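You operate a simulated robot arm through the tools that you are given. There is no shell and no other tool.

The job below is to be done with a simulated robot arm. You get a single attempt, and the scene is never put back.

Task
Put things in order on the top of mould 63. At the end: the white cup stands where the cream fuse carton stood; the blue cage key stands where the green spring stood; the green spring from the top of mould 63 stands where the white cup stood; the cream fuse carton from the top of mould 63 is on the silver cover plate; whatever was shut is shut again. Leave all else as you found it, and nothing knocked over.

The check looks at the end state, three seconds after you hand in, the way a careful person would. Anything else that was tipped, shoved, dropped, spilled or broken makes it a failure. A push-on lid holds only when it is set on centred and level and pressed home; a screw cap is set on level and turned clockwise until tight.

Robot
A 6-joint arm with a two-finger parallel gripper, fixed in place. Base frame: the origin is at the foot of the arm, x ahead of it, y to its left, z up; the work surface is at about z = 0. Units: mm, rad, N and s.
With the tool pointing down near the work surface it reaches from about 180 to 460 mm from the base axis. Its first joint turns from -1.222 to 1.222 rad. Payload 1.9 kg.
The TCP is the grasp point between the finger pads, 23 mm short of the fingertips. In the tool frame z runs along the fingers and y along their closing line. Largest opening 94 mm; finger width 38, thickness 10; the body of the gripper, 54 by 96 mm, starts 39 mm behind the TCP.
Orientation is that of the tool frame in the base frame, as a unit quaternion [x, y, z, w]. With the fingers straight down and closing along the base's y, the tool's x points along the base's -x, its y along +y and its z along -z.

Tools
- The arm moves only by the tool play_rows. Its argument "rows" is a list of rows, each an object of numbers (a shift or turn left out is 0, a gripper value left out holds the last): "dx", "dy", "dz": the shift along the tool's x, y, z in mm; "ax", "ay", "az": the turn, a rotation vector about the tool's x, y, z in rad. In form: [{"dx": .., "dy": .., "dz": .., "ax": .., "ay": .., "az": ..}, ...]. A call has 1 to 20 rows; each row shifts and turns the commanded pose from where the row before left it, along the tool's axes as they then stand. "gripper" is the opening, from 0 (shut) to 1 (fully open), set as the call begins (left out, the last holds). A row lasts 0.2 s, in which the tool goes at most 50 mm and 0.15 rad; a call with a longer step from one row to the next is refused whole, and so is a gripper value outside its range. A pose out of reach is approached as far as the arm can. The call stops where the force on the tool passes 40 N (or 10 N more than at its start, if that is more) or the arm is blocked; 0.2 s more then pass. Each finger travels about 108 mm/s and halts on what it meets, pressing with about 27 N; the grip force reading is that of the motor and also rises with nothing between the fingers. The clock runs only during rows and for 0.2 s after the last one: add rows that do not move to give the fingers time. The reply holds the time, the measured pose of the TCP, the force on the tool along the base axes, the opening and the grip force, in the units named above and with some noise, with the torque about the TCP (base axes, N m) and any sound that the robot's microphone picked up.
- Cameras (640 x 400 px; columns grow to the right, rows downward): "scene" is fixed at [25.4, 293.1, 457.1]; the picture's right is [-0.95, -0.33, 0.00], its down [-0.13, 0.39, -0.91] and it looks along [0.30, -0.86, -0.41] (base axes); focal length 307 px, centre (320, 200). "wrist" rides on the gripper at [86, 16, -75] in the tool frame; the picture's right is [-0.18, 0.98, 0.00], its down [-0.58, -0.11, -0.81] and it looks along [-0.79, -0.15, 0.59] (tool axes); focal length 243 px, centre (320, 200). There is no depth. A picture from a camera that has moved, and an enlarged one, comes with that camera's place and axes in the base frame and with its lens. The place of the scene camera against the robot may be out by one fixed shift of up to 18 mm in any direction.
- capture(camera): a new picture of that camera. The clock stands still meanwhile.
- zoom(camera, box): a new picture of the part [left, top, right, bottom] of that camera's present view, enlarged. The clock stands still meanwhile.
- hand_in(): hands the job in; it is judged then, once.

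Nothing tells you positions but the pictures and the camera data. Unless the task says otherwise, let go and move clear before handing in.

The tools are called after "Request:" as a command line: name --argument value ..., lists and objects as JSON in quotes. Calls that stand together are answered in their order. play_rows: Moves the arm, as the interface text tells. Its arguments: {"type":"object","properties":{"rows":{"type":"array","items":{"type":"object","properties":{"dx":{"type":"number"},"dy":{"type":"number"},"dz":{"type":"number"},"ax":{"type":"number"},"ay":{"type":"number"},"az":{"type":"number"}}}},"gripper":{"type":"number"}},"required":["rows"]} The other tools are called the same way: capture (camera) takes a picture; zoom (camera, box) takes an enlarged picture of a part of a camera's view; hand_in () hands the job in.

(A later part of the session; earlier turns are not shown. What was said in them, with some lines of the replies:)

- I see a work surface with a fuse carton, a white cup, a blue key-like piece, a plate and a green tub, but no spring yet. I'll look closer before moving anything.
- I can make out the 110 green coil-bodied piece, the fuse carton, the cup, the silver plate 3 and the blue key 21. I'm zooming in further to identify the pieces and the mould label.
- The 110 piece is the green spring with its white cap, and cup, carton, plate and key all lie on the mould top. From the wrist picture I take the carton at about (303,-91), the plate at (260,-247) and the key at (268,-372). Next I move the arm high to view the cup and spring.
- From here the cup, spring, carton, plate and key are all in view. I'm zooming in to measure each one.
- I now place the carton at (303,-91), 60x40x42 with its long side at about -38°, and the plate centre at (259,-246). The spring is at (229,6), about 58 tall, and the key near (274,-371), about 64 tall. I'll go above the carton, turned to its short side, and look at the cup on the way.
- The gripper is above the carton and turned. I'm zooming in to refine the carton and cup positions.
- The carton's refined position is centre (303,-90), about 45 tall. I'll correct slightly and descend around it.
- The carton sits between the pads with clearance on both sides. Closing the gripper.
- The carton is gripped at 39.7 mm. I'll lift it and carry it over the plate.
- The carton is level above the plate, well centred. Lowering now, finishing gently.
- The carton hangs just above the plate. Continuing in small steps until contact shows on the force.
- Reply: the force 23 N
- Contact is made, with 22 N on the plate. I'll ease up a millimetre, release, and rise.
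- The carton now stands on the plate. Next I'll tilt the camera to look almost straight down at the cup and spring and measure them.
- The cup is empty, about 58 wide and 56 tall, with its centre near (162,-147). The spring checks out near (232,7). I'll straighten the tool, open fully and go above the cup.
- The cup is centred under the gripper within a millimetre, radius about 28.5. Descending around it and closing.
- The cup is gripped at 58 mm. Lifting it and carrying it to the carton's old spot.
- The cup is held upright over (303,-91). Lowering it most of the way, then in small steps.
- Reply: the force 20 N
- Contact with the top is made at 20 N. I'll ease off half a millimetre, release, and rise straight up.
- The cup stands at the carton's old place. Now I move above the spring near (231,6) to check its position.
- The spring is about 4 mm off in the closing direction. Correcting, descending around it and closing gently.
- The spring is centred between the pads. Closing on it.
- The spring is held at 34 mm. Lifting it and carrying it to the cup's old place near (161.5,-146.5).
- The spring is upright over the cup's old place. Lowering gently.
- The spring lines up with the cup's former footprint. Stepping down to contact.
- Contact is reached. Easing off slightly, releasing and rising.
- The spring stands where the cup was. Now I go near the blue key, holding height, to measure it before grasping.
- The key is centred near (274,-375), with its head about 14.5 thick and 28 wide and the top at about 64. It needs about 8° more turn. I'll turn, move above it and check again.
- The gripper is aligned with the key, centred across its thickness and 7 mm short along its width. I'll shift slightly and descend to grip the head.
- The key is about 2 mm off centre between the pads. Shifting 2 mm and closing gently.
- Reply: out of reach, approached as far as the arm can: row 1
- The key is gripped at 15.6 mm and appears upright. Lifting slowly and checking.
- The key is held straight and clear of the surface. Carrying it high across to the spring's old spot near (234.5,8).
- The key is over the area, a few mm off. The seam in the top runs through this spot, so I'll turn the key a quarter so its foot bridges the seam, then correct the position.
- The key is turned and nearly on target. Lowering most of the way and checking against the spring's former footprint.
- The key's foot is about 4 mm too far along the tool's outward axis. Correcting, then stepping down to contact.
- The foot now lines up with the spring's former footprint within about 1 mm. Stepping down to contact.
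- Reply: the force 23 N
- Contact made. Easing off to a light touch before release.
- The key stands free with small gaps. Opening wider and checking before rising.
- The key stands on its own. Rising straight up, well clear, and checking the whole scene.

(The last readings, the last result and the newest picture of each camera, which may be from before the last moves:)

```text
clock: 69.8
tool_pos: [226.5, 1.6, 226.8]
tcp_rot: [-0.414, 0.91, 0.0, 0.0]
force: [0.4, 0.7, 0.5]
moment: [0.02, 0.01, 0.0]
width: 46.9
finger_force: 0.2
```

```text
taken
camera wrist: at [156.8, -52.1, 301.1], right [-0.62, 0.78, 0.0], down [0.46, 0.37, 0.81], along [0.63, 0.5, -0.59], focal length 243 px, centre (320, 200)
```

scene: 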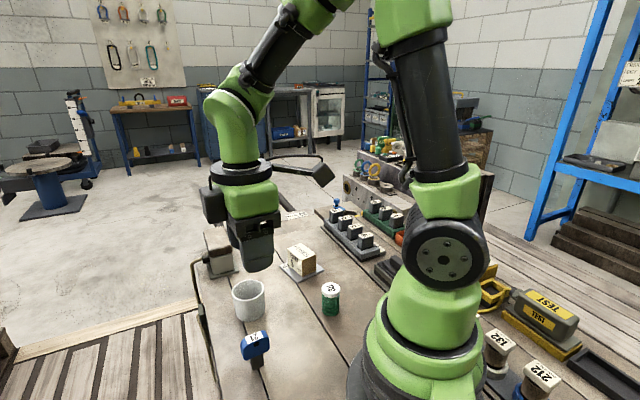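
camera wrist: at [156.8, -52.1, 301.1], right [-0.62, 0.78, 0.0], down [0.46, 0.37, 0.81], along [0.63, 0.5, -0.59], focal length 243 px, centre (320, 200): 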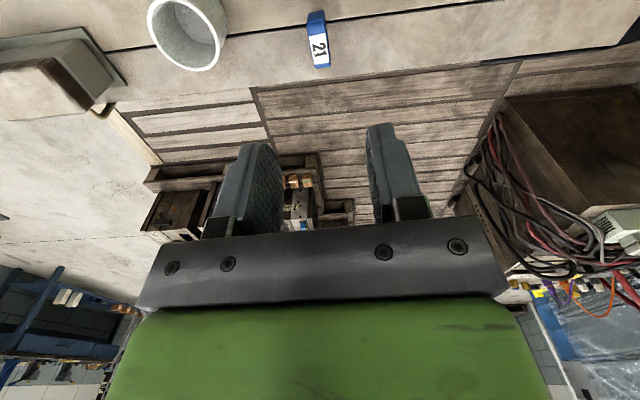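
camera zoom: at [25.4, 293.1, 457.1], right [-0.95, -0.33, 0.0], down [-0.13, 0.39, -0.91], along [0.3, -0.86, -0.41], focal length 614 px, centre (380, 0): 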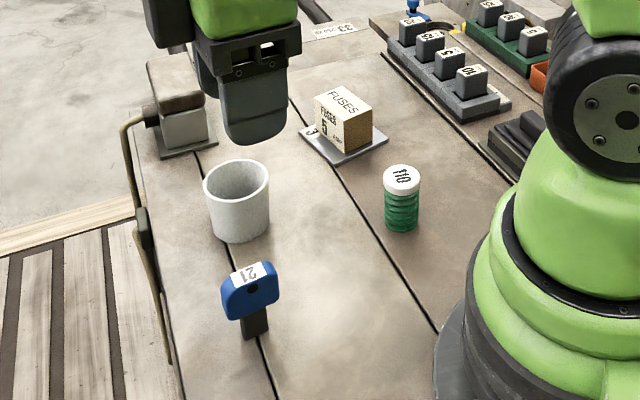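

All four pieces appear in place. A last close look before handing in.

Request:
zoom --camera "scene" --box '[215, 270, 305, 390]'

Request:
zoom --camera "scene" --box '[270, 230, 360, 330]'

Request:
zoom --camera "scene" --box '[300, 170, 420, 270]'

```text
3.33 times, centred on (260, 330) of scene
camera zoom: at [25.4, 293.1, 457.1], right [-0.95, -0.33, 0.0], down [-0.13, 0.39, -0.91], along [0.3, -0.86, -0.41], focal length 1024 px, centre (520, -233)
```

zoom: 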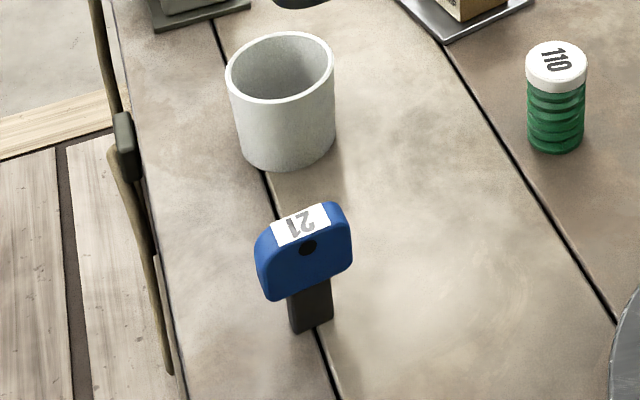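

```text
4.00 times, centred on (315, 280) of scene
camera zoom: at [25.4, 293.1, 457.1], right [-0.95, -0.33, 0.0], down [-0.13, 0.39, -0.91], along [0.3, -0.86, -0.41], focal length 1229 px, centre (340, -120)
```

zoom: 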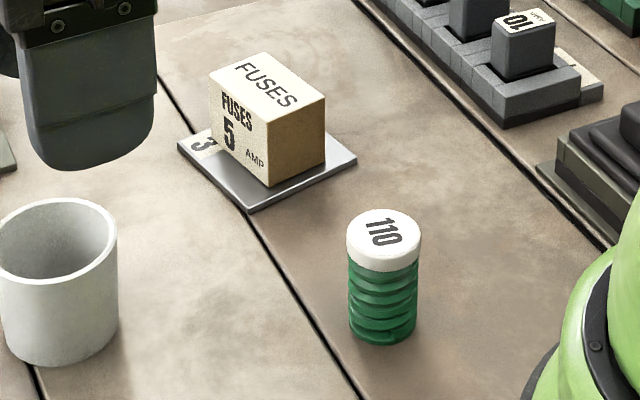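

```text
4.00 times, centred on (360, 220) of scene
camera zoom: at [25.4, 293.1, 457.1], right [-0.95, -0.33, 0.0], down [-0.13, 0.39, -0.91], along [0.3, -0.86, -0.41], focal length 1229 px, centre (160, 120)
```

zoom: 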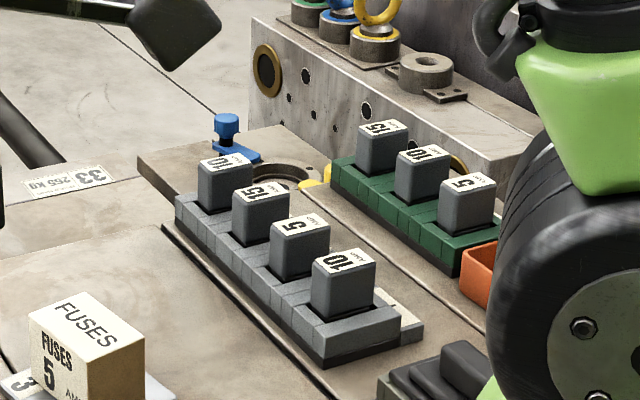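

Everything stands as asked: the carton is on the plate, the cup at the carton's old place, the spring at the cup's and the key at the spring's. The arm is clear and nothing else has moved, so I'm handing in.

Request:
hand_in

```text
The job is handed in.
```

All four pieces are where the task asked, and the job is handed in. I judged this from the last pictures before handing in; the check's result has not come back.

- **Cream fuse carton:** it stands on the silver cover plate, close to centred and lined up with the plate's edges.
- **White cup:** it stands where the carton was, within about 3 mm.
- **Green spring (110):** it stands where the cup was, within about 2 mm, with its white cap still on.
- **Blue cage key (21):** it stands upright where the spring was, within about 2 mm. I turned it a quarter so its foot bridges the seam that runs through that spot.

I found nothing that had to be opened, so there was nothing to shut again. In the last pictures nothing was knocked over and the other things on the bench looked as they had at the start. The gripper had let go and was well above the bench.

The only mould number I could read was 33, on the weight label at the far edge. I took the surface holding these pieces to be the top of mould 63.
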